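You operate a simulated robot arm through the tools that you are given. There is no shell and no other tool.

Carry out the task below with a simulated robot arm. There is one attempt and no reset: what you move stays moved.

Task
Mute the upright's right D string and tune the left D string.
Fine: ledge's felt block stays on the muted one; tuner shows IN TUNE, then off; tuning lever back in the tray; no other pin turned.

Only the result counts: the job must be done as asked and must still hold three seconds after the hand-in. Knocking over, shifting, dropping, spilling or breaking anything else fails it.

Robot
A 6-joint arm with a three-finger gripper, fixed in place. Base frame: the origin is at the foot of the arm, x ahead of it, y to its left, z up. Lengths are in mm, angles in degrees, forces in N, time in s.
Its first joint turns from -166.0 to 166.0 degrees. Payload 4.89 kg.
Tool frame: the origin (TCP) lies between the finger pads and is the grasp point; the fingertips stand 30 mm ahead of it; z points along the fingers, y is the line along which they close. Largest opening 164 mm; the body of the gripper starts 125 mm behind the TCP.
Orientation is that of the tool frame in the base frame, as a unit quaternion [x, y, z, w]. With the fingers straight down and closing along the base's y, the tool's x points along the base's -x, its y along +y and its z along -z.

Tools
- The arm moves only by the tool apply_moves. Its argument "motion" is one flat list of numbers, 7 for each row, row after row: the closure, from 0 (fully open) to 1 (shut), then the shift along the tool's x, y, z in m, then the turn, a rotation vector about the tool's x, y, z in rad. In form: [claw, tx, ty, tz, wx, wy, wz, claw, tx, ty, tz, wx, wy, wz, ...]. A call has 1 to 20 rows; each row shifts and turns the commanded pose from where the row before left it, along the tool's axes as they then stand. A row lasts 0.2 s, in which the tool goes at most 50 mm and 8.6 degrees; a call with a longer step from one row to the next is refused whole, and so is a gripper value outside its range. Where a pose cannot be reached the arm comes as near as it can. A force on the tool above 90 N (or 10 N above the force at the start of the call, whichever is more), or a blocked arm, ends the call early, and 0.2 s more pass. The fingers move at their own pace (about 108 mm/s each) and stop on an object; they squeeze with about 43 N. The grip force told is the motor's: it shows also when the fingers shut on nothing. Time passes only in rows, and 0.2 s behind the last, so rows that do not move let the fingers close. It gives the time, the measured TCP pose, the force on the tool (base axes), the opening and the grip force at its end, in the units of the frame above (readings bear some noise), with the torque about the TCP (base axes, N m) and any sound that the robot's microphone picked up.
- Cameras (640 x 400 px; columns grow to the right, rows downward): "scene" is fixed at [396, -507, 1667.7]; the picture's right is [0.58, -0.81, 0.00], its down [-0.66, -0.47, -0.59] and it looks along [0.48, 0.34, -0.81] (base axes); focal length 214 px, centre (320, 200). "wrist" rides on the gripper at [76, -2, -152] in the tool frame; the picture's right is [0.02, 1.00, 0.00], its down [-0.88, 0.02, -0.47] and it looks along [-0.47, 0.01, 0.88] (tool axes); focal length 247 px, centre (320, 200). There is no depth. A picture from a camera that has moved, and an enlarged one, comes with that camera's place and axes in the base frame and with its lens. The place of the scene camera against the robot may be out by one fixed shift of up to 18 mm in any direction.
- grab_frame(camera): a new picture of that camera. No time passes.
- raise_lower(by): slides the trunk up (or, below 0, down) by that many mm; the arm rides with it, the base frame stays. It gives what a move gives, with no picture.
- close_up(camera, box): a new picture of the part [left, top, right, bottom] of that camera's present view, enlarged. No time passes.
- finish_job(): hands the job in; it is judged then, once.

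Nothing tells you positions but the pictures and the camera data. Unless the task says otherwise, let go and move clear before handing in.

The tools are called after "Call:" as a command line: name --argument value ..., lists and objects as JSON in quotes. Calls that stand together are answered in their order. apply_moves: Moves the arm, as the interface text tells. Its arguments: {"type":"object","properties":{"motion":{"type":"array","items":{"type":"number"}}},"required":["motion"]} The other tools are called the same way: raise_lower (by) slides the trunk up or down; grab_frame (camera) takes a picture; close_up (camera, box) takes an enlarged picture of a part of a camera's view; finish_job () hands the job in.

At the start:

```text
clock: 0.0
position: [587.0, 181.6, 1421.2]
tool_rot: [0.0, 1.0, 0.001, 0.001]
ft_force: [-0.7, 0.5, 0.3]
ft_torque: [-0.02, 0.03, 0.02]
gripper_width: 164.0
finger_force: 0.1
trunk travel left (down, up): [-175.0, 215.0]
```

scene: 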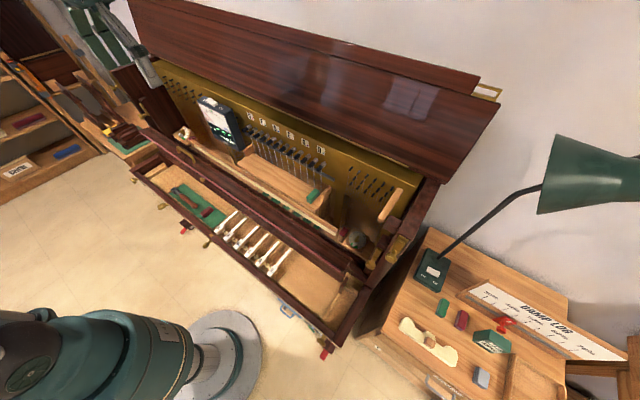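
wrist: 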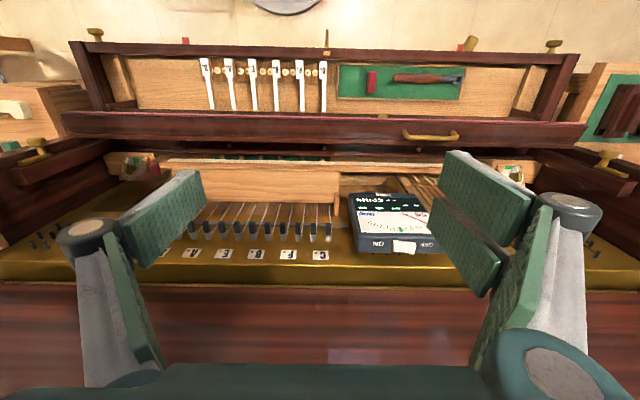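

I see an opened upright piano with a tuner, pins, strings, key tray with a lever, and a side table. I'll take enlarged views before moving anything.

Call:
close_up --camera "scene" --box '[180, 80, 340, 180]'

Call:
close_up --camera "scene" --box '[240, 120, 400, 220]'

Call:
close_up --camera "scene" --box '[130, 150, 290, 250]'

Call:
close_up --camera "wrist" --box '[160, 150, 360, 275]'

Call:
close_up --camera "wrist" --box '[320, 150, 480, 250]'

Call:
close_up --camera "wrist" --box '[180, 40, 500, 130]'

```text
4.00 times, centred on (260, 130) of scene
camera zoom: at [396.0, -507.0, 1667.7], right [0.58, -0.81, 0.0], down [-0.66, -0.47, -0.59], along [0.48, 0.34, -0.81], focal length 858 px, centre (560, 480)
```

zoom: 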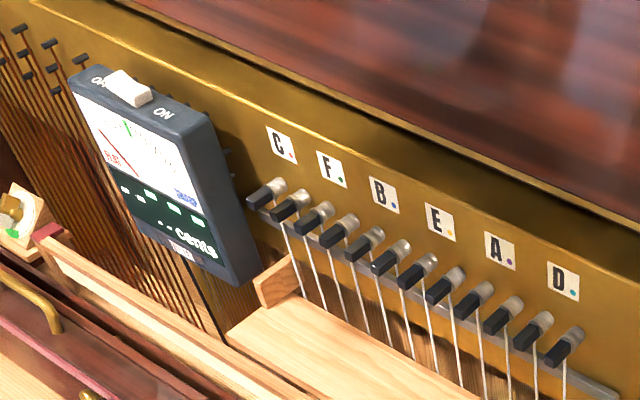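

```text
4.00 times, centred on (320, 170) of scene
camera zoom: at [396.0, -507.0, 1667.7], right [0.58, -0.81, 0.0], down [-0.66, -0.47, -0.59], along [0.48, 0.34, -0.81], focal length 858 px, centre (320, 320)
```

zoom: 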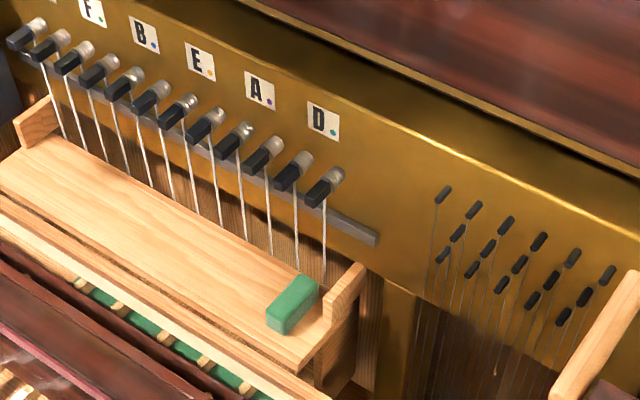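

```text
4.00 times, centred on (210, 200) of scene
camera zoom: at [396.0, -507.0, 1667.7], right [0.58, -0.81, 0.0], down [-0.66, -0.47, -0.59], along [0.48, 0.34, -0.81], focal length 858 px, centre (760, 200)
```

zoom: 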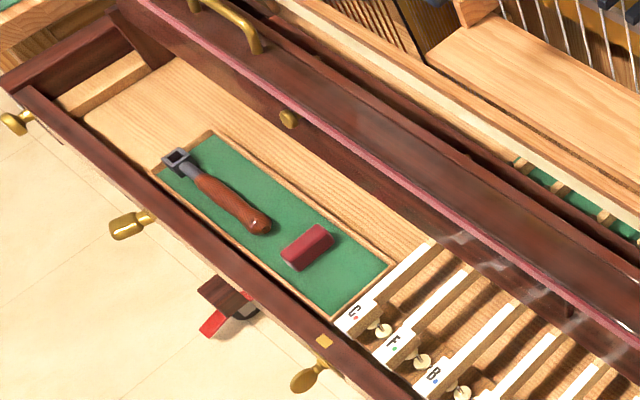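

```text
3.20 times, centred on (260, 212) of wrist
camera zoom: at [511.3, 180.1, 1573.8], right [-0.02, 1.0, 0.0], down [0.88, 0.02, 0.47], along [0.47, 0.01, -0.88], focal length 790 px, centre (512, 160)
```

zoom: 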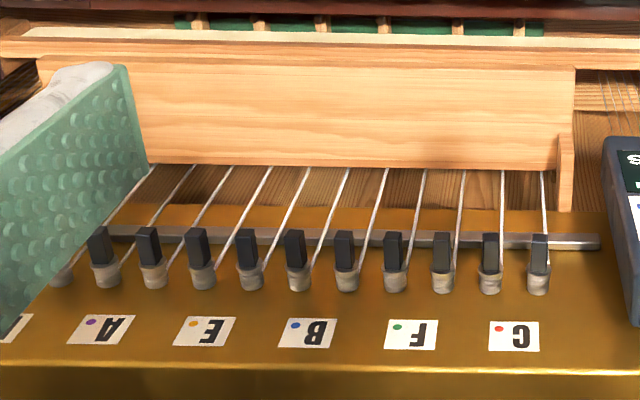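

```text
4.00 times, centred on (400, 200) of wrist
camera zoom: at [511.3, 180.1, 1573.8], right [-0.02, 1.0, 0.0], down [0.88, 0.02, 0.47], along [0.47, 0.01, -0.88], focal length 988 px, centre (0, 200)
```

zoom: 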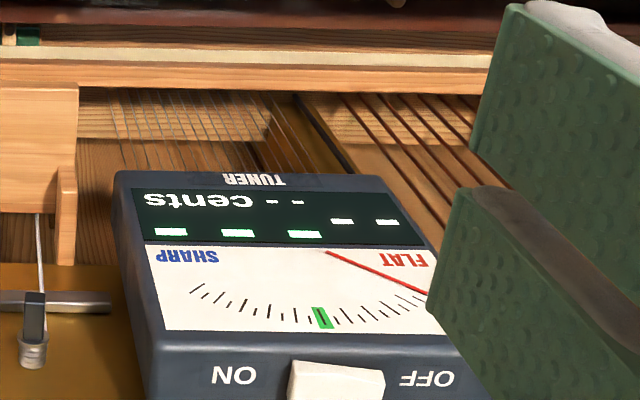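

```text
2.00 times, centred on (340, 85) of wrist
camera zoom: at [511.3, 180.1, 1573.8], right [-0.02, 1.0, 0.0], down [0.88, 0.02, 0.47], along [0.47, 0.01, -0.88], focal length 494 px, centre (280, 430)
```

zoom: 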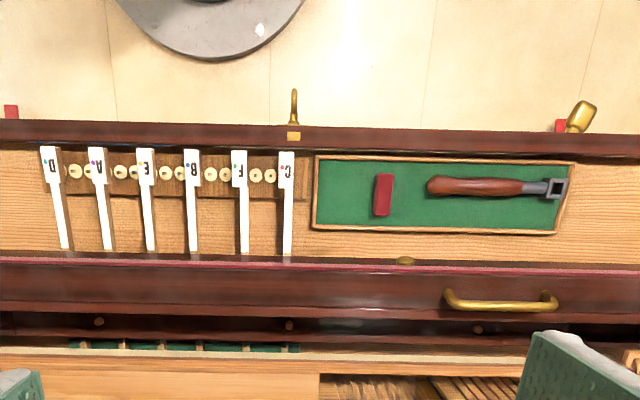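

The pins run along y with C on the left (y≈190) and D on the right (y≈-170). I need better views of the D area, so I'll move right at the current height.

Call:
apply_moves --motion '[0, 0, -0.045, 0, 0, 0, 0, 0, 0, -0.045, 0, 0, 0, 0, 0, 0, -0.045, 0, 0, 0, 0, 0, 0, -0.045, 0, 0, 0, 0, 0, 0, -0.045, 0, 0, 0, 0, 0, 0, -0.045, 0, 0, 0, 0, 0, 0, -0.045, 0, 0, 0, 0]'

Call:
grab_frame --camera "wrist"

Call:
grab_frame --camera "scene"

```text
clock: 1.6
position: [588.3, -131.9, 1423.6]
tool_rot: [0.0, 1.0, 0.0, 0.0]
ft_force: [-0.8, 0.8, 0.5]
ft_torque: [-0.2, -0.12, 0.02]
gripper_width: 163.8
finger_force: 0.1
trunk travel left (down, up): [-175.0, 215.0]
```

```text
taken
camera wrist: at [510.8, -134.9, 1576.6], right [-0.02, 1.0, 0.0], down [0.88, 0.02, 0.47], along [0.47, 0.01, -0.88], focal length 247 px, centre (320, 200)
```

wrist: 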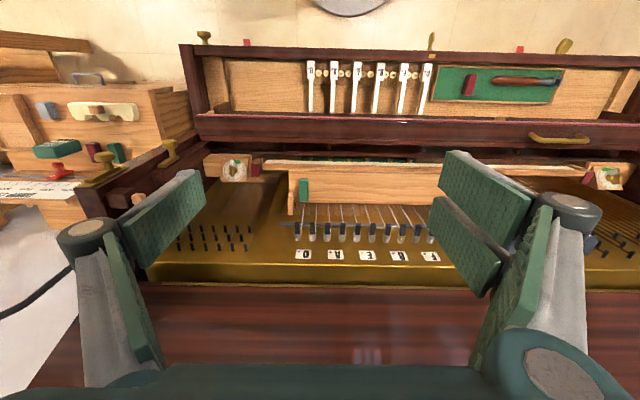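

```text
taken
```

scene: 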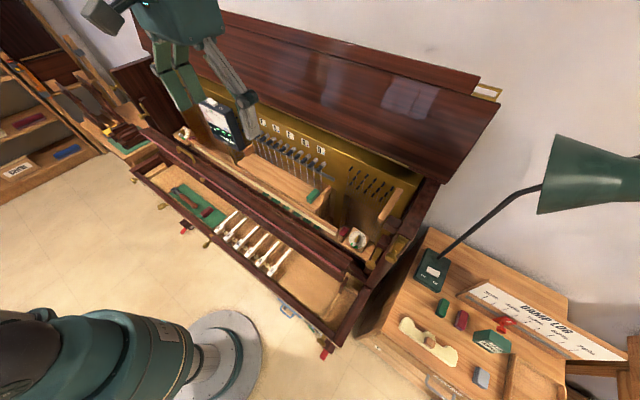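

Next I'll enlarge the D area, ledge, and tray in this view to measure positions, then get a second viewpoint.

Call:
close_up --camera "wrist" --box '[270, 160, 430, 260]'

Call:
close_up --camera "wrist" --box '[420, 40, 620, 165]'

Call:
close_up --camera "wrist" --box '[280, 40, 440, 140]'

```text
4.00 times, centred on (350, 210) of wrist
camera zoom: at [510.8, -134.9, 1576.6], right [-0.02, 1.0, 0.0], down [0.88, 0.02, 0.47], along [0.47, 0.01, -0.88], focal length 988 px, centre (200, 160)
```

zoom: 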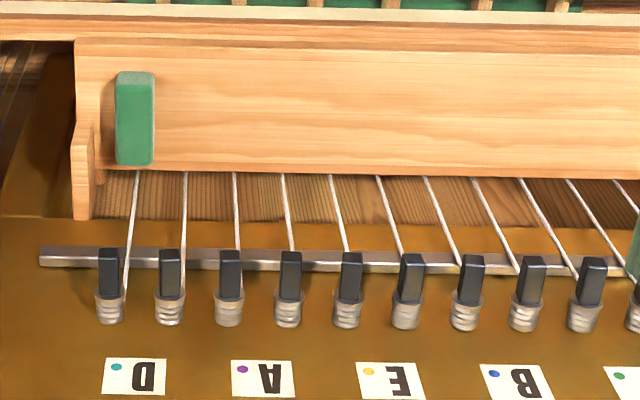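

```text
3.20 times, centred on (520, 102) of wrist
camera zoom: at [510.8, -134.9, 1576.6], right [-0.02, 1.0, 0.0], down [0.88, 0.02, 0.47], along [0.47, 0.01, -0.88], focal length 790 px, centre (-320, 512)
```

zoom: 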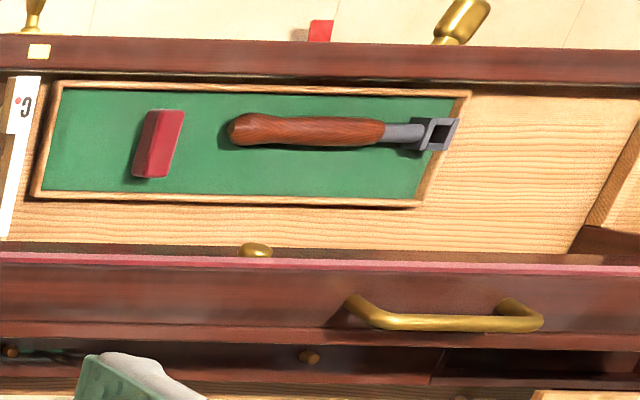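

```text
4.00 times, centred on (360, 90) of wrist
camera zoom: at [510.8, -134.9, 1576.6], right [-0.02, 1.0, 0.0], down [0.88, 0.02, 0.47], along [0.47, 0.01, -0.88], focal length 988 px, centre (160, 640)
```

zoom: 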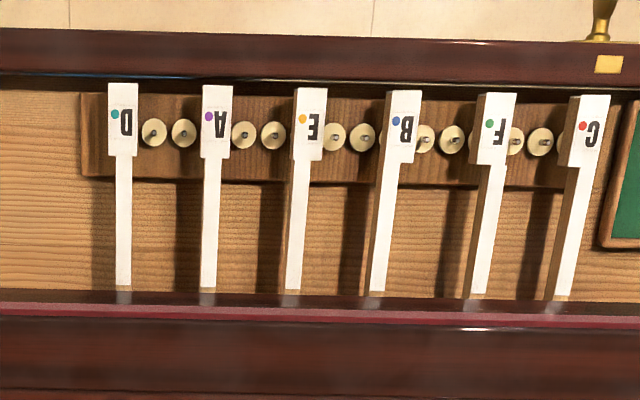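

I'll tilt the tool forward and lower a bit to see the pin plate face-on.

Call:
apply_moves --motion '[0, 0, 0, 0.02, 0, -0.12, 0, 0, 0, 0, 0.02, 0, -0.12, 0, 0, 0, 0, 0.02, 0, -0.12, 0, 0, 0, 0, 0.02, 0, -0.12, 0, 0, 0, 0, 0.02, 0, -0.12, 0]'

Call:
grab_frame --camera "wrist"

```text
clock: 2.8
position: [614.1, -130.9, 1325.8]
tool_rot: [0.0, 0.955, 0.0, 0.297]
ft_force: [0.7, -0.6, 0.1]
ft_torque: [0.05, 0.01, 0.02]
gripper_width: 164.2
finger_force: 0.1
trunk travel left (down, up): [-175.0, 215.0]
```

```text
taken
camera wrist: at [465.4, -133.8, 1408.7], right [-0.02, 1.0, -0.01], down [0.46, 0.02, 0.89], along [0.89, 0.01, -0.46], focal length 247 px, centre (320, 200)
```

wrist: 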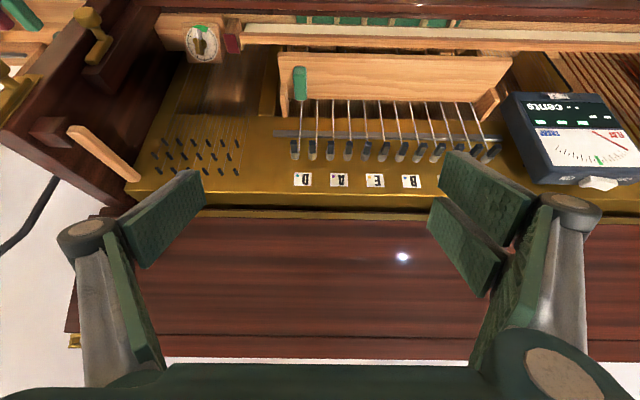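

Call:
close_up --camera "wrist" --box '[250, 40, 410, 200]'

Call:
close_up --camera "wrist" --box '[270, 100, 370, 200]'

Call:
close_up --camera "wrist" --box '[480, 60, 640, 200]'

```text
2.50 times, centred on (330, 120) of wrist
camera zoom: at [465.4, -133.8, 1408.7], right [-0.02, 1.0, -0.01], down [0.46, 0.02, 0.89], along [0.89, 0.01, -0.46], focal length 617 px, centre (295, 400)
```

zoom: 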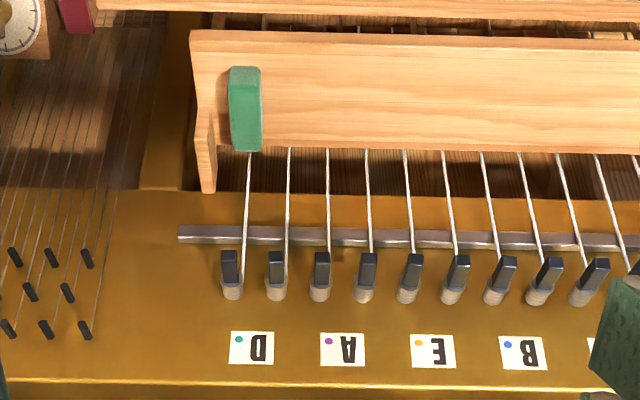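

```text
4.00 times, centred on (320, 150) of wrist
camera zoom: at [465.4, -133.8, 1408.7], right [-0.02, 1.0, -0.01], down [0.46, 0.02, 0.89], along [0.89, 0.01, -0.46], focal length 988 px, centre (320, 400)
```

zoom: 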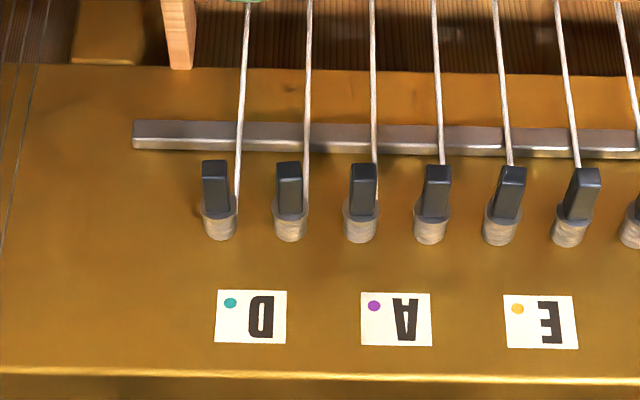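

```text
2.86 times, centred on (560, 130) of wrist
camera zoom: at [465.4, -133.8, 1408.7], right [-0.02, 1.0, -0.01], down [0.46, 0.02, 0.89], along [0.89, 0.01, -0.46], focal length 706 px, centre (-366, 400)
```

zoom: 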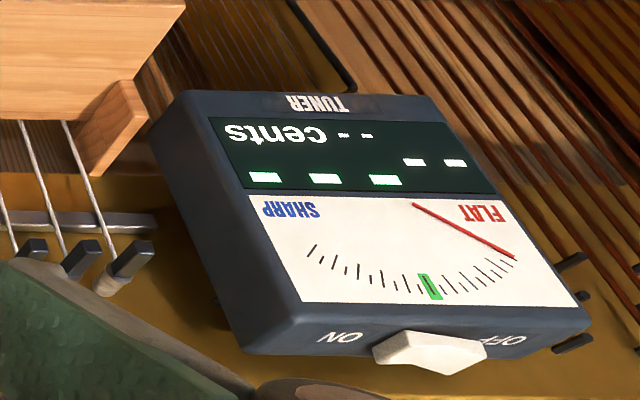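

The pin plate is vertical at x≈870. D-left pin is near y≈-145, z≈1103, D-right near y≈-180, and the green felt sits on the ledge right in front of string 12. I'll close the fingers, bring the tool almost vertical, and approach in front of the felt.

Call:
apply_moves --motion '[1, 0, 0, 0, 0, 0.107, 0, 1, 0, 0, 0, 0, 0.107, 0, 1, 0, 0, 0, 0, 0.107, 0, 1, 0, 0, 0, 0, 0.107, 0, 1, -0.011, -0.007, 0.0436, 0, 0, 0, 1, -0.011, -0.007, 0.0436, 0, 0, 0, 1, -0.011, -0.007, 0.0436, 0, 0, 0, 1, -0.011, -0.007, 0.0436, 0, 0, 0, 1, -0.011, -0.007, 0.0436, 0, 0, 0, 1, -0.011, -0.007, 0.0436, 0, 0, 0]'

Call:
grab_frame --camera "wrist"

Call:
close_up --camera "scene" --box '[220, 90, 400, 220]'

```text
clock: 5.0
position: [720.0, -172.7, 1077.8]
tool_rot: [0.0, 0.996, 0.0, 0.086]
ft_force: [-0.5, 1.5, 1.4]
ft_torque: [-0.08, -0.24, -0.03]
gripper_width: 0.0
finger_force: 42.7
trunk travel left (down, up): [-175.0, 215.0]
```

```text
taken
camera wrist: at [618.3, -175.5, 1214.3], right [-0.02, 1.0, 0.0], down [0.79, 0.02, 0.62], along [0.62, 0.01, -0.79], focal length 247 px, centre (320, 200)
```

wrist: 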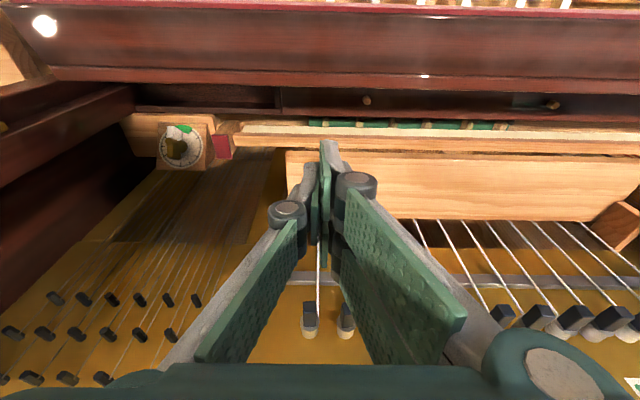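

```text
3.08 times, centred on (310, 155) of scene
camera zoom: at [396.0, -507.0, 1667.7], right [0.58, -0.81, 0.0], down [-0.66, -0.47, -0.59], along [0.48, 0.34, -0.81], focal length 660 px, centre (351, 338)
```

zoom: 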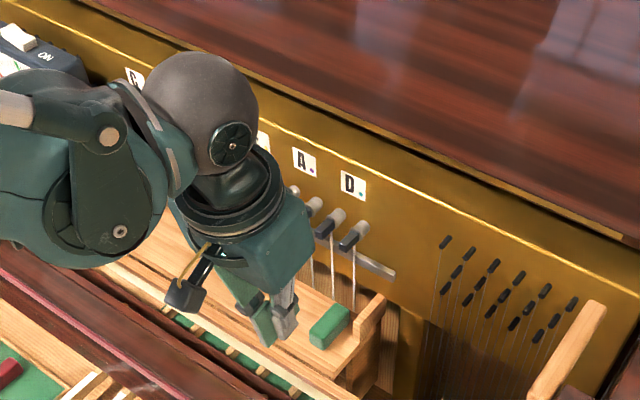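

The fingers are lined up with the felt in y. I'll lower in front of it, then push gently in steps.

Call:
apply_moves --motion '[1, 0, 0, 0.0427, 0, 0, 0, 1, 0, 0, 0.0427, 0, 0, 0]'

Call:
close_up --camera "scene" --box '[270, 130, 370, 210]'

Call:
close_up --camera "wrist" --box '[240, 80, 440, 280]'

```text
clock: 5.6
position: [735.5, -173.8, 993.6]
tool_rot: [-0.001, 0.996, 0.0, 0.086]
ft_force: [-1.8, -0.4, 1.4]
ft_torque: [-0.07, -0.26, -0.05]
gripper_width: 0.0
finger_force: 43.2
trunk travel left (down, up): [-175.0, 215.0]
```

```text
5.00 times, centred on (320, 170) of scene
camera zoom: at [396.0, -507.0, 1667.7], right [0.58, -0.81, 0.0], down [-0.66, -0.47, -0.59], along [0.48, 0.34, -0.81], focal length 1072 px, centre (320, 350)
```

zoom: 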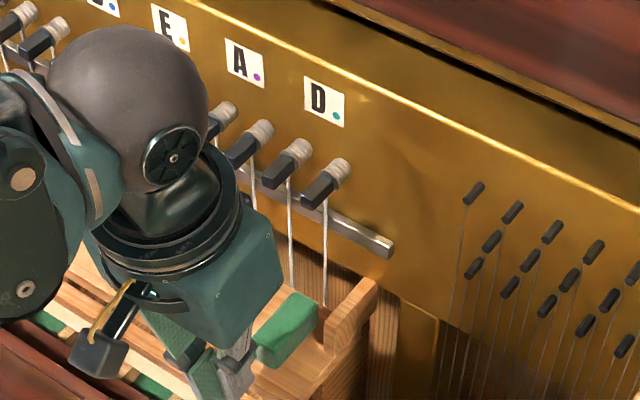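

```text
2.00 times, centred on (340, 180) of wrist
camera zoom: at [633.9, -176.1, 1131.8], right [-0.02, 1.0, 0.0], down [0.79, 0.02, 0.62], along [0.62, 0.01, -0.79], focal length 494 px, centre (280, 240)
```

zoom: 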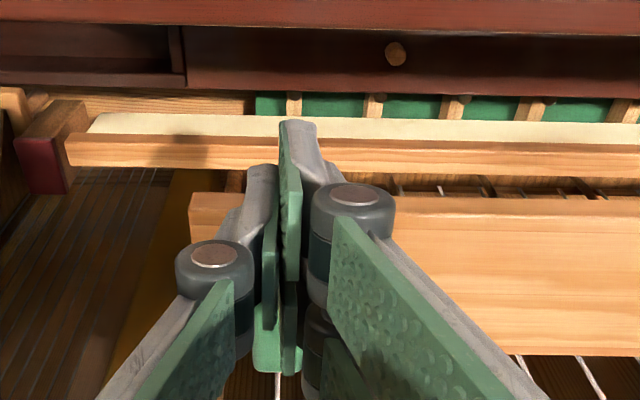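

Fingertips are just in front of the felt with no contact yet. I'll push forward in small steps.

Call:
apply_moves --motion '[1, -0.0099, 0, 0.0017, 0, 0, 0, 1, -0.0099, 0, 0.0017, 0, 0, 0]'

Call:
close_up --camera "scene" --box '[270, 130, 370, 210]'

```text
clock: 6.2
position: [755.7, -174.8, 993.8]
tool_rot: [0.0, 0.996, 0.0, 0.087]
ft_force: [0.1, 0.4, 0.6]
ft_torque: [0.01, -0.04, 0.0]
gripper_width: 0.0
finger_force: 42.7
trunk travel left (down, up): [-175.0, 215.0]
```

```text
5.00 times, centred on (320, 170) of scene
camera zoom: at [396.0, -507.0, 1667.7], right [0.58, -0.81, 0.0], down [-0.66, -0.47, -0.59], along [0.48, 0.34, -0.81], focal length 1072 px, centre (320, 350)
```

zoom: 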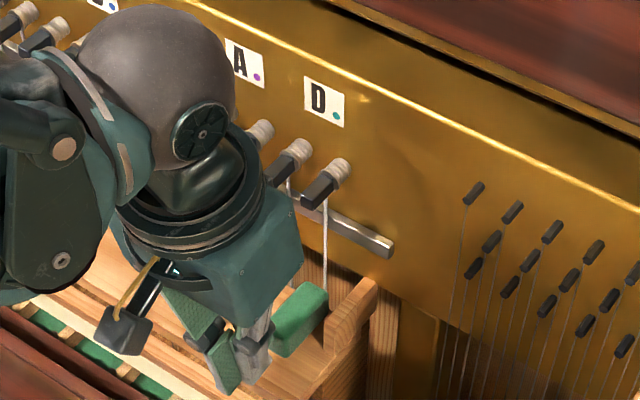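

The felt is sliding with it. I'll continue with small pushes.

Call:
apply_moves --motion '[1, -0.0049, 0, 0.00085, 0, 0, 0]'

Call:
apply_moves --motion '[1, -0.0049, 0, 0.00085, 0, 0, 0]'

Call:
close_up --camera "scene" --box '[270, 130, 370, 210]'

Call:
close_up --camera "wrist" --box '[240, 80, 440, 280]'

```text
clock: 6.6
position: [760.5, -174.3, 994.4]
tool_rot: [0.0, 0.996, -0.001, 0.086]
ft_force: [-0.6, 0.4, -0.8]
ft_torque: [0.02, -0.01, 0.0]
gripper_width: 0.0
finger_force: 43.0
trunk travel left (down, up): [-175.0, 215.0]
```

```text
clock: 7.0
position: [764.3, -175.6, 994.5]
tool_rot: [0.0, 0.996, 0.001, 0.086]
ft_force: [-0.4, 0.4, 0.2]
ft_torque: [0.05, -0.03, 0.0]
gripper_width: 0.0
finger_force: 42.9
trunk travel left (down, up): [-175.0, 215.0]
```

```text
5.00 times, centred on (320, 170) of scene
camera zoom: at [396.0, -507.0, 1667.7], right [0.58, -0.81, 0.0], down [-0.66, -0.47, -0.59], along [0.48, 0.34, -0.81], focal length 1072 px, centre (320, 350)
```

zoom: 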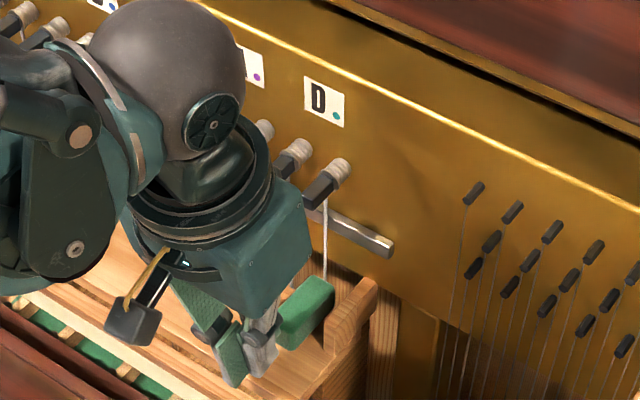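

```text
2.00 times, centred on (340, 180) of wrist
camera zoom: at [663.8, -176.7, 1131.7], right [-0.02, 1.0, 0.0], down [0.79, 0.02, 0.62], along [0.62, 0.01, -0.79], focal length 494 px, centre (280, 240)
```

zoom: 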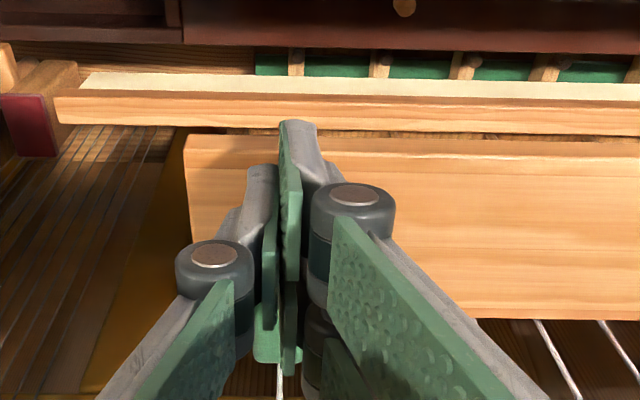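

Still no resistance; I'll continue toward the string in smaller increments.

Call:
apply_moves --motion '[1, -0.0049, 0, 0.00085, 0, 0, 0]'

Call:
apply_moves --motion '[1, -0.003, 0, 0.0005, 0, 0, 0]'

Call:
close_up --camera "scene" --box '[290, 150, 350, 200]'

Call:
close_up --camera "wrist" --box '[280, 200, 360, 280]'

```text
clock: 7.4
position: [767.7, -175.0, 994.2]
tool_rot: [0.0, 0.996, -0.001, 0.086]
ft_force: [-33.8, -1.0, -1.2]
ft_torque: [0.0, 0.71, 0.08]
gripper_width: 0.0
finger_force: 43.1
trunk travel left (down, up): [-175.0, 215.0]
```

```text
clock: 7.8
position: [768.4, -174.5, 994.0]
tool_rot: [0.0, 0.996, 0.0, 0.085]
ft_force: [-81.9, 0.0, -5.2]
ft_torque: [-0.05, 1.81, 0.13]
gripper_width: 0.0
finger_force: 43.6
trunk travel left (down, up): [-175.0, 215.0]
```

```text
8.00 times, centred on (320, 175) of scene
camera zoom: at [396.0, -507.0, 1667.7], right [0.58, -0.81, 0.0], down [-0.66, -0.47, -0.59], along [0.48, 0.34, -0.81], focal length 1716 px, centre (320, 400)
```

zoom: 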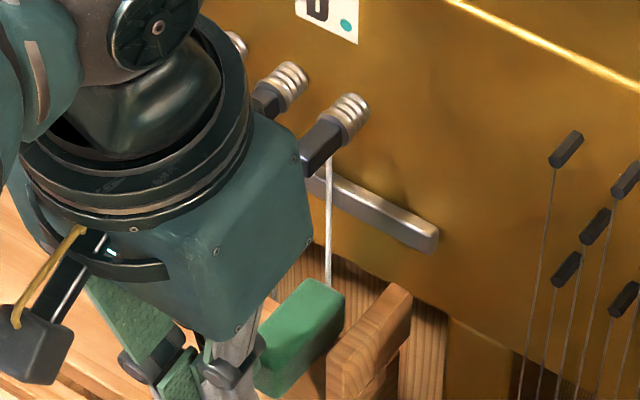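

```text
5.00 times, centred on (320, 240) of wrist
camera zoom: at [667.3, -177.1, 1134.1], right [-0.02, 1.0, 0.0], down [0.79, 0.02, 0.62], along [0.62, 0.01, -0.79], focal length 1235 px, centre (320, 0)
```

zoom: 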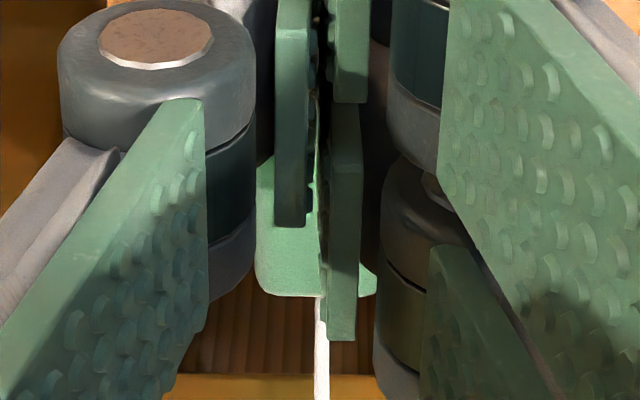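

The felt is now hard up against the string (contact force felt). I'll back away without dragging it and check its placement.

Call:
apply_moves --motion '[1, 0.0099, 0, -0.0017, 0, 0, 0, 1, 0.02, 0, -0.0035, 0, 0, 0, 1, 0.02, 0, -0.02, 0, 0, 0, 1, 0.03, 0, -0.03, 0, 0, 0]'

Call:
close_up --camera "scene" --box '[290, 140, 350, 200]'

Call:
close_up --camera "wrist" --box '[240, 160, 400, 260]'

```text
clock: 8.8
position: [687.6, -173.9, 1032.9]
tool_rot: [-0.001, 0.996, 0.0, 0.085]
ft_force: [0.8, -0.3, -1.8]
ft_torque: [0.08, 0.3, 0.01]
gripper_width: 0.0
finger_force: 42.9
trunk travel left (down, up): [-175.0, 215.0]
```

```text
6.67 times, centred on (320, 170) of scene
camera zoom: at [396.0, -507.0, 1667.7], right [0.58, -0.81, 0.0], down [-0.66, -0.47, -0.59], along [0.48, 0.34, -0.81], focal length 1430 px, centre (320, 400)
```

zoom: 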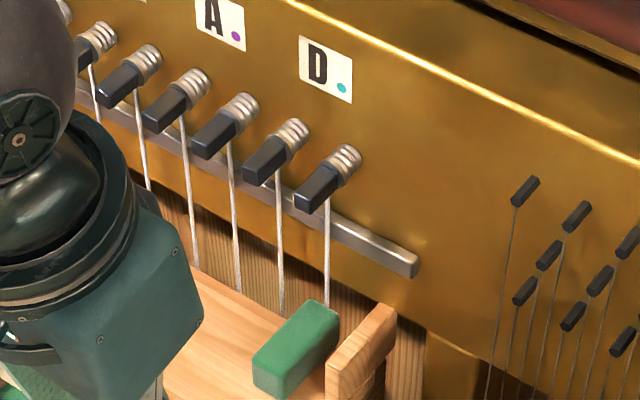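

```text
4.00 times, centred on (320, 210) of wrist
camera zoom: at [586.9, -175.6, 1171.0], right [-0.02, 1.0, 0.0], down [0.79, 0.02, 0.62], along [0.62, 0.01, -0.79], focal length 988 px, centre (320, 160)
```

zoom: 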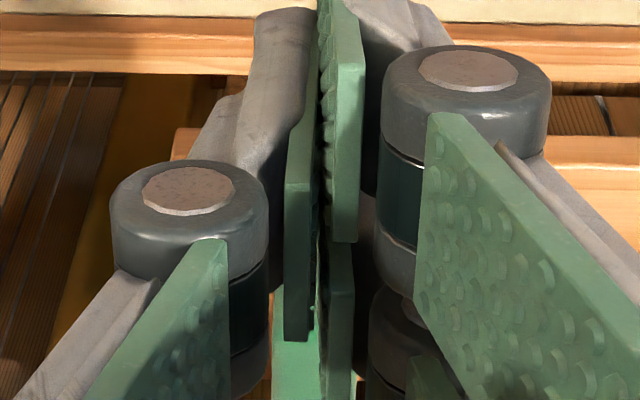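

The felt is touching string 12 and clear of string 11. Next I'll rise and go over to the tuner to inspect its switch.

Call:
apply_moves --motion '[1, -0.0019, 0, -0.0427, 0, 0, 0, 1, -0.0019, 0, -0.0427, 0, 0, 0, 1, -0.0019, 0, -0.0427, 0, 0, 0, 1, -0.0019, 0, -0.0427, 0, 0, 0, 0, -0.0019, 0, -0.0427, 0, 0, 0, 0, -0.0019, 0, -0.0427, 0, 0, 0, 0, -0.0019, 0.0, -0.0427, 0, 0, 0, 0, 0, 0.0467, 0, 0, 0, 0, 0, 0, 0.0467, 0, 0, 0, 0, 0, 0, 0.0467, 0, 0, 0, 0, 0, 0, 0.0467, 0, 0, 0, 0, 0, 0, 0.0467, 0, 0, 0, 0, 0, 0, 0.0467, 0, 0, 0, 0, 0, 0, 0.0467, 0, 0, 0, 0, 0, 0, 0.0467, 0, 0, 0, 0, 0, 0, 0.0467, 0, 0, 0, 0, 0, 0, 0.0467, 0, 0, 0, 0, 0, 0, 0.0467, 0, 0, 0, 0]'

Call:
grab_frame --camera "wrist"

Call:
close_up --camera "scene" --box '[290, 140, 350, 200]'

```text
clock: 12.6
position: [647.5, 337.8, 1332.7]
tool_rot: [0.0, 0.996, 0.001, 0.086]
ft_force: [0.1, -1.5, 0.8]
ft_torque: [0.22, -0.04, 0.03]
gripper_width: 164.1
finger_force: 0.1
trunk travel left (down, up): [-175.0, 215.0]
```

```text
taken
camera wrist: at [546.5, 334.9, 1470.6], right [-0.02, 1.0, 0.0], down [0.79, 0.02, 0.62], along [0.62, 0.01, -0.79], focal length 247 px, centre (320, 200)
```

wrist: 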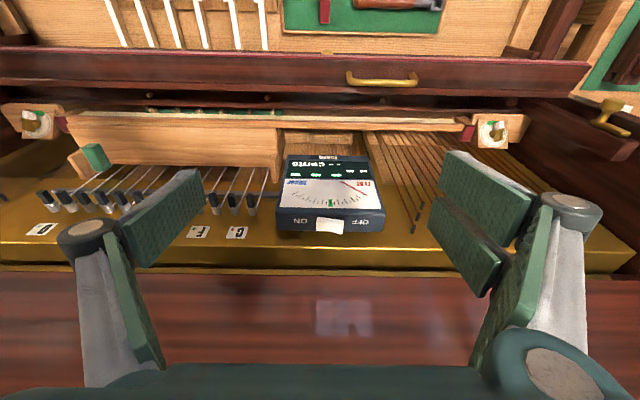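

```text
6.67 times, centred on (320, 170) of scene
camera zoom: at [396.0, -507.0, 1667.7], right [0.58, -0.81, 0.0], down [-0.66, -0.47, -0.59], along [0.48, 0.34, -0.81], focal length 1430 px, centre (320, 400)
```

zoom: 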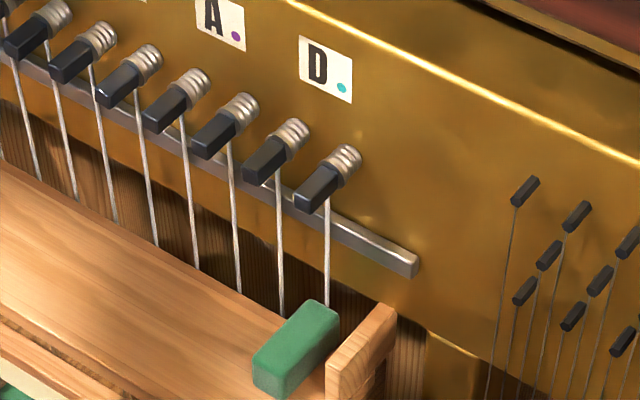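

Call:
close_up --camera "wrist" --box '[270, 140, 400, 240]'

Call:
close_up --camera "wrist" --box '[290, 205, 370, 245]'

Call:
close_up --camera "scene" --box '[185, 85, 265, 155]'

```text
4.00 times, centred on (335, 190) of wrist
camera zoom: at [546.5, 334.9, 1470.6], right [-0.02, 1.0, 0.0], down [0.79, 0.02, 0.62], along [0.62, 0.01, -0.79], focal length 988 px, centre (260, 240)
```

zoom: 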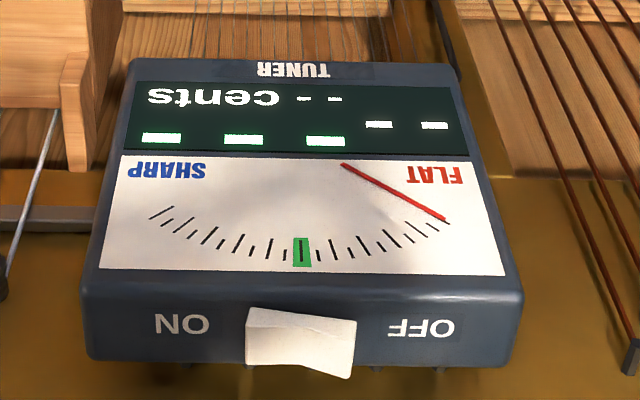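

```text
8.00 times, centred on (330, 225) of wrist
camera zoom: at [546.5, 334.9, 1470.6], right [-0.02, 1.0, 0.0], down [0.79, 0.02, 0.62], along [0.62, 0.01, -0.79], focal length 1976 px, centre (240, 0)
```

zoom: 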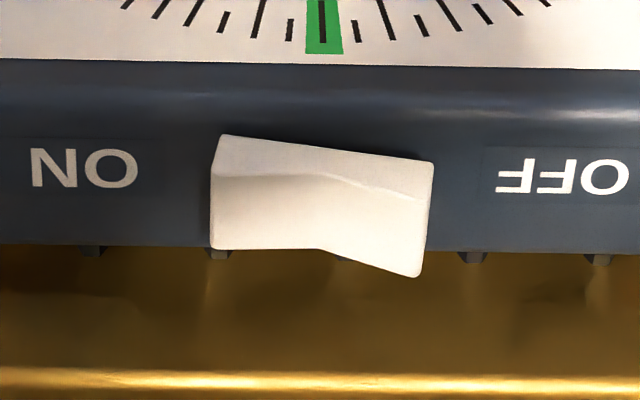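

```text
5.71 times, centred on (225, 120) of scene
camera zoom: at [396.0, -507.0, 1667.7], right [0.58, -0.81, 0.0], down [-0.66, -0.47, -0.59], along [0.48, 0.34, -0.81], focal length 1226 px, centre (863, 657)
```

zoom: 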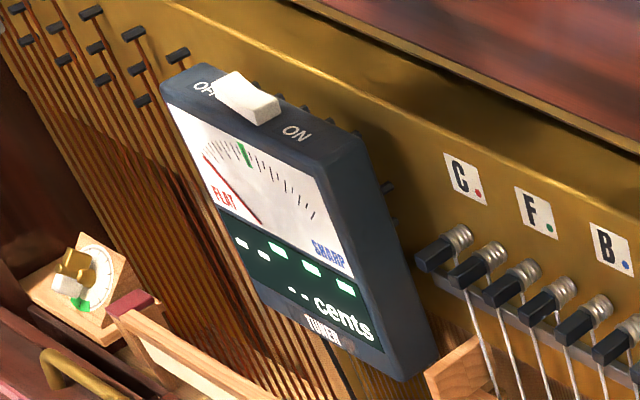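

It's a rocker switch on the tuner's top face. To tell which side is pressed I'll look at it level, from the front.

Call:
apply_moves --motion '[0, 0, 0, 0, 0, -0.13, 0, 0, 0, 0, 0, 0, -0.13, 0, 0, 0, 0, 0, 0, -0.13, 0, 0, 0, 0, 0, 0, -0.13, 0, 0, 0, 0, 0, 0, -0.13, 0, 0, 0, 0, 0, 0, -0.13, 0, 0, 0, 0, 0, 0, -0.13, 0, 0, 0.045, 0, 0.01, 0, 0, 0, 0, 0.045, 0, 0.01, 0, 0, 0]'

Call:
grab_frame --camera "wrist"

```text
clock: 14.6
position: [618.0, 337.4, 1244.4]
tool_rot: [0.0, 0.857, 0.0, 0.516]
ft_force: [0.2, -1.3, 0.3]
ft_torque: [0.07, -0.03, 0.12]
gripper_width: 164.0
finger_force: 0.0
trunk travel left (down, up): [-175.0, 215.0]
```

```text
taken
camera wrist: at [448.6, 335.5, 1249.2], right [-0.01, 1.0, -0.02], down [-0.01, 0.02, 1.0], along [1.0, 0.01, 0.01], focal length 247 px, centre (320, 200)
```

wrist: 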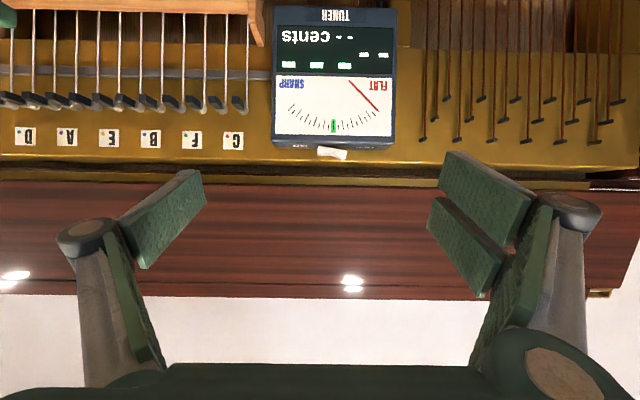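

Call:
close_up --camera "wrist" --box '[260, 0, 410, 170]'

Call:
close_up --camera "wrist" --box '[300, 130, 370, 170]'

Call:
close_up --camera "wrist" --box '[0, 60, 160, 160]'

Call:
close_up --camera "wrist" --box '[140, 60, 300, 160]'

```text
2.35 times, centred on (335, 85) of wrist
camera zoom: at [448.6, 335.5, 1249.2], right [-0.01, 1.0, -0.02], down [-0.01, 0.02, 1.0], along [1.0, 0.01, 0.01], focal length 581 px, centre (285, 471)
```

zoom: 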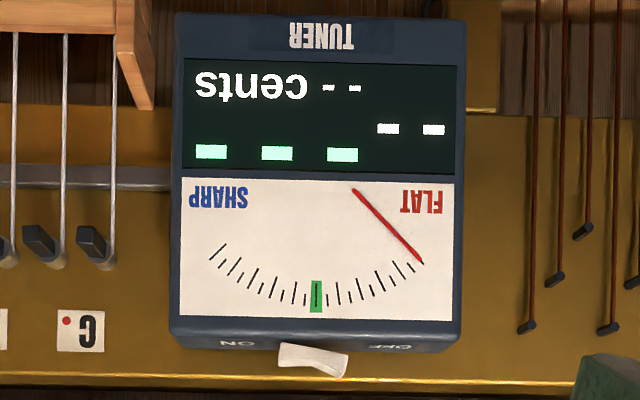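

```text
9.14 times, centred on (335, 150) of wrist
camera zoom: at [448.6, 335.5, 1249.2], right [-0.01, 1.0, -0.02], down [-0.01, 0.02, 1.0], along [1.0, 0.01, 0.01], focal length 2258 px, centre (183, 657)
```

zoom: 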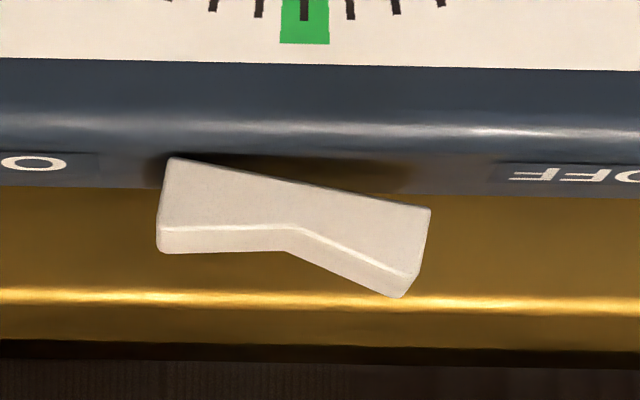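

```text
4.00 times, centred on (80, 110) of wrist
camera zoom: at [448.6, 335.5, 1249.2], right [-0.01, 1.0, -0.02], down [-0.01, 0.02, 1.0], along [1.0, 0.01, 0.01], focal length 988 px, centre (1280, 560)
```

zoom: 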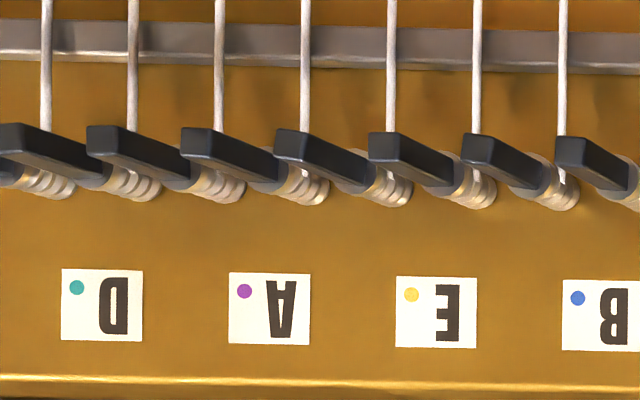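

```text
4.00 times, centred on (220, 110) of wrist
camera zoom: at [448.6, 335.5, 1249.2], right [-0.01, 1.0, -0.02], down [-0.01, 0.02, 1.0], along [1.0, 0.01, 0.01], focal length 988 px, centre (720, 560)
```

zoom: 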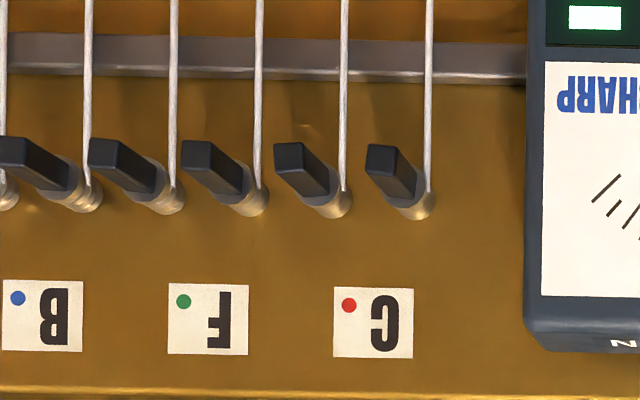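

The rocker's ON end is pressed in and the display is lit, so the tuner appears to be on already with no signal. I'll go to the D key and study it before pressing.

Call:
apply_moves --motion '[0, 0, -0.04, 0, 0, 0.1355, 0, 0, 0, -0.04, 0, 0, 0.1355, 0, 0, 0, -0.04, 0, 0, 0.1355, 0, 0, 0, -0.04, 0, 0, 0.1355, 0, 0, 0, -0.04, 0, 0, 0.1355, 0, 1, 0, -0.04, 0, 0, 0.1355, 0, 1, 0, -0.04, 0, 0, 0.1355, 0, 1, 0, -0.04, 0, 0, 0.1355, 0, 1, 0, -0.045, 0, 0, 0, 0, 1, 0, -0.045, 0, 0, 0, 0, 1, 0, -0.045, 0, 0, 0, 0, 1, 0, -0.045, 0, 0, 0, 0]'

Call:
grab_frame --camera "wrist"

```text
clock: 17.2
position: [621.4, -162.1, 1243.7]
tool_rot: [0.0, 1.0, -0.001, 0.0]
ft_force: [-0.2, 1.0, 0.8]
ft_torque: [-0.18, -0.09, 0.02]
gripper_width: 0.1
finger_force: 43.1
trunk travel left (down, up): [-175.0, 215.0]
```

```text
taken
camera wrist: at [545.7, -163.6, 1397.5], right [-0.02, 1.0, 0.0], down [0.88, 0.02, 0.47], along [0.47, 0.01, -0.88], focal length 247 px, centre (320, 200)
```

wrist: 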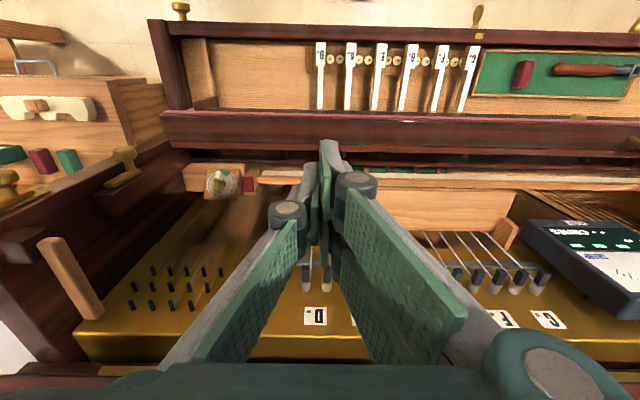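

Call:
close_up --camera "wrist" --box '[280, 30, 440, 130]'

Call:
close_up --camera "wrist" --box '[440, 30, 640, 155]'

Call:
close_up --camera "scene" --box '[200, 190, 340, 300]'

```text
4.00 times, centred on (360, 80) of wrist
camera zoom: at [545.7, -163.6, 1397.5], right [-0.02, 1.0, 0.0], down [0.88, 0.02, 0.47], along [0.47, 0.01, -0.88], focal length 988 px, centre (160, 680)
```

zoom: 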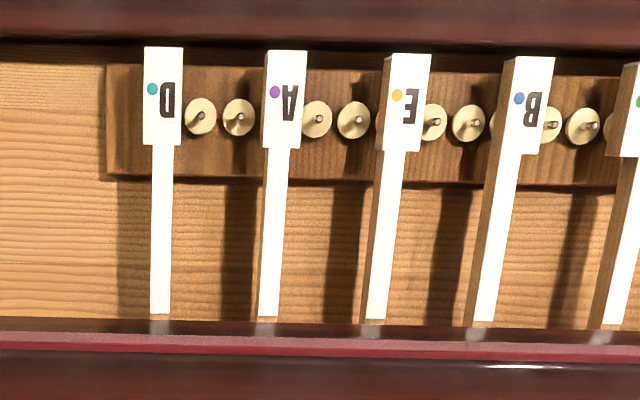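

```text
3.20 times, centred on (540, 92) of wrist
camera zoom: at [545.7, -163.6, 1397.5], right [-0.02, 1.0, 0.0], down [0.88, 0.02, 0.47], along [0.47, 0.01, -0.88], focal length 790 px, centre (-384, 544)
```

zoom: 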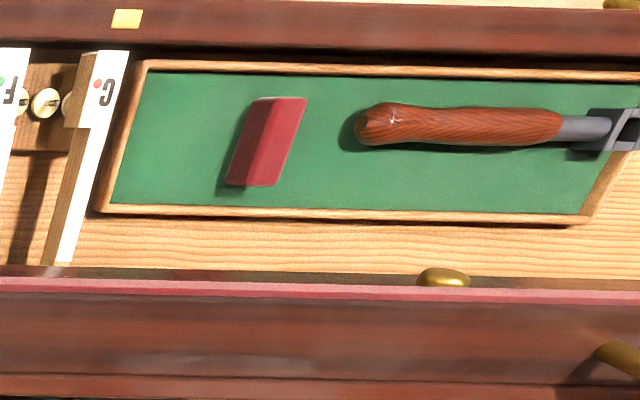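

```text
3.64 times, centred on (270, 245) of scene
camera zoom: at [396.0, -507.0, 1667.7], right [0.58, -0.81, 0.0], down [-0.66, -0.47, -0.59], along [0.48, 0.34, -0.81], focal length 780 px, centre (502, 36)
```

zoom: 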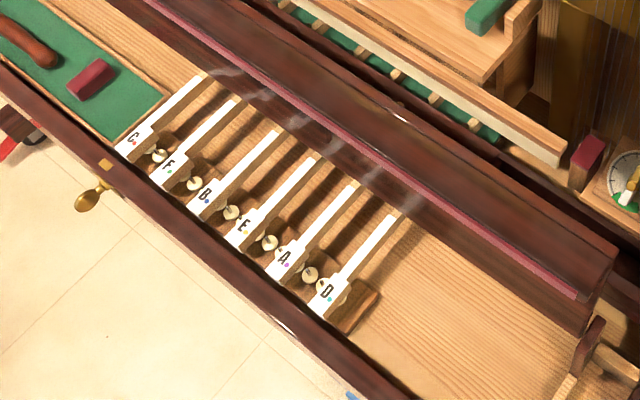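

The D key spans roughly x 493–637 at z≈732, y≈-164, in front of a rail at z≈890+. I'll test whether the arm can get down close to it with the tool vertical.

Call:
apply_moves --motion '[1, 0.01, 0, 0.041, 0, 0, 0, 1, 0.01, 0, 0.041, 0, 0, 0, 1, 0.01, 0, 0.041, 0, 0, 0, 1, 0.01, 0, 0.041, 0, 0, 0, 1, 0.01, 0, 0.041, 0, 0, 0, 1, 0.01, 0, 0.041, 0, 0, 0]'

Call:
grab_frame --camera "scene"

Call:
grab_frame --camera "wrist"

```text
clock: 18.6
position: [562.6, -163.8, 997.9]
tool_rot: [0.0, 1.0, 0.0, -0.001]
ft_force: [-1.4, -0.3, -0.4]
ft_torque: [-0.03, -0.1, -0.03]
gripper_width: 0.0
finger_force: 42.9
trunk travel left (down, up): [-175.0, 215.0]
```

```text
taken
```

scene: 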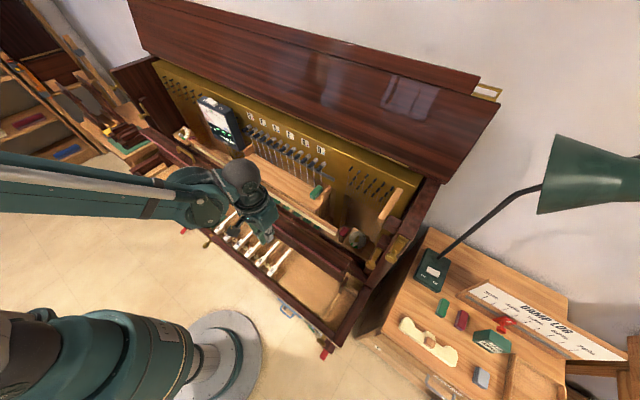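

```text
taken
camera wrist: at [486.6, -166.4, 1151.1], right [-0.02, 1.0, 0.0], down [0.88, 0.02, 0.47], along [0.47, 0.01, -0.88], focal length 247 px, centre (320, 200)
```

wrist: 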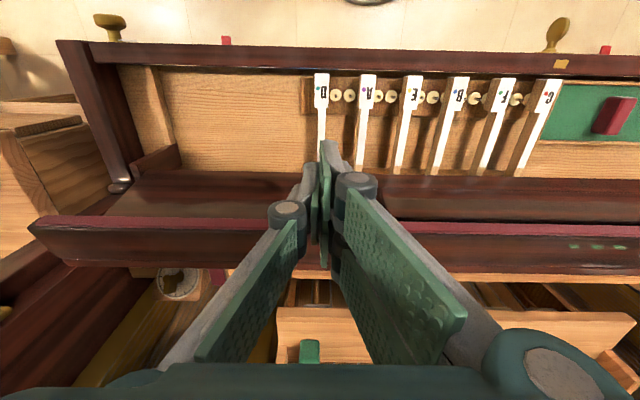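

Reached fine. I'll continue down and toward the key, checking as I go.

Call:
apply_moves --motion '[1, 0.007, 0, 0.04, 0, 0, 0, 1, 0.007, 0, 0.04, 0, 0, 0, 1, 0.007, 0, 0.04, 0, 0, 0]'

Call:
grab_frame --camera "wrist"

Call:
close_up --camera "scene" --box '[200, 190, 340, 300]'

```text
clock: 19.4
position: [538.4, -162.7, 878.3]
tool_rot: [0.0, 1.0, 0.001, 0.0]
ft_force: [-1.2, -0.2, 1.0]
ft_torque: [-0.07, -0.15, 0.01]
gripper_width: 0.2
finger_force: 43.0
trunk travel left (down, up): [-175.0, 215.0]
```

```text
taken
camera wrist: at [462.6, -165.1, 1030.9], right [-0.02, 1.0, 0.0], down [0.88, 0.02, 0.47], along [0.47, 0.01, -0.88], focal length 247 px, centre (320, 200)
```

wrist: 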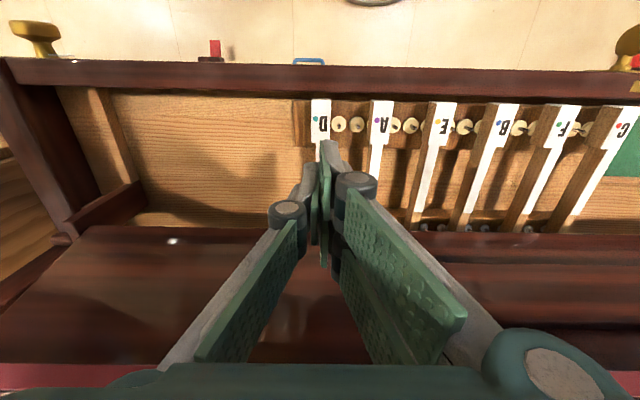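

```text
3.64 times, centred on (270, 245) of scene
camera zoom: at [396.0, -507.0, 1667.7], right [0.58, -0.81, 0.0], down [-0.66, -0.47, -0.59], along [0.48, 0.34, -0.81], focal length 780 px, centre (502, 36)
```

zoom: 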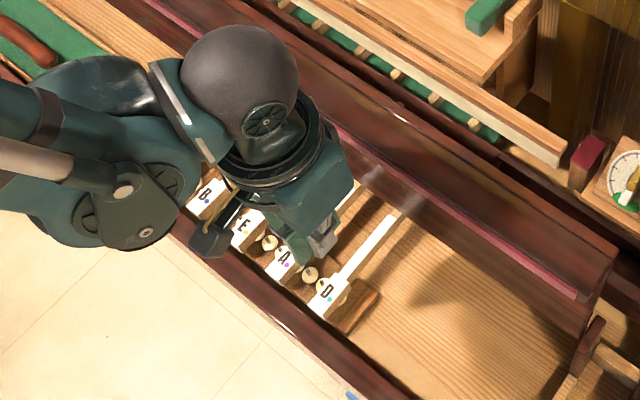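

Aligned over the D key head (≈519, -164). Lowering to just above it.

Call:
apply_moves --motion '[1, 0.0097, -0.001, 0.04, 0, 0, 0, 1, 0.0097, 0, 0.04, 0, 0, 0, 1, 0, 0, 0.018, 0, 0, 0]'

Call:
grab_frame --camera "wrist"

Call:
close_up --camera "scene" --box '[230, 210, 330, 290]'

```text
clock: 20.2
position: [535.5, -167.3, 805.1]
tool_rot: [0.0, 1.0, -0.001, -0.001]
ft_force: [-0.9, 0.2, 0.6]
ft_torque: [-0.09, -0.12, -0.01]
gripper_width: 0.0
finger_force: 42.6
out of reach, approached as far as the arm can: row 2, 3
trunk travel left (down, up): [-175.0, 215.0]
```

```text
taken
camera wrist: at [459.1, -169.8, 958.2], right [-0.02, 1.0, 0.0], down [0.88, 0.02, 0.47], along [0.47, 0.01, -0.88], focal length 247 px, centre (320, 200)
```

wrist: 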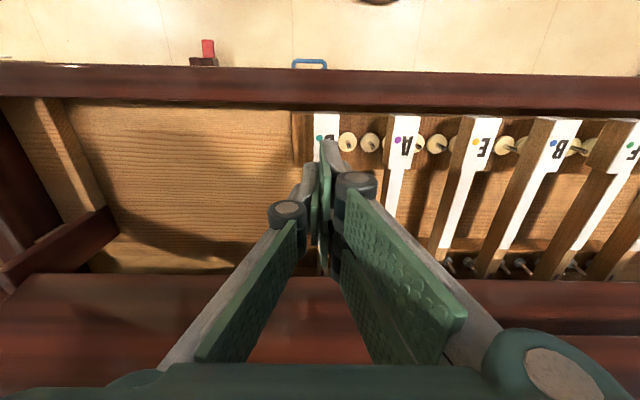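

```text
5.00 times, centred on (280, 250) of scene
camera zoom: at [396.0, -507.0, 1667.7], right [0.58, -0.81, 0.0], down [-0.66, -0.47, -0.59], along [0.48, 0.34, -0.81], focal length 1072 px, centre (520, -50)
```

zoom: 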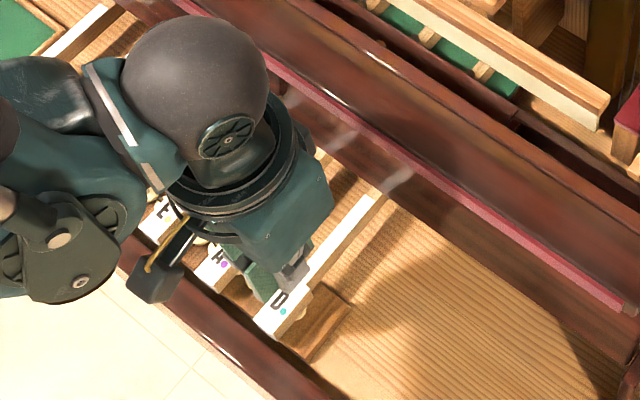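

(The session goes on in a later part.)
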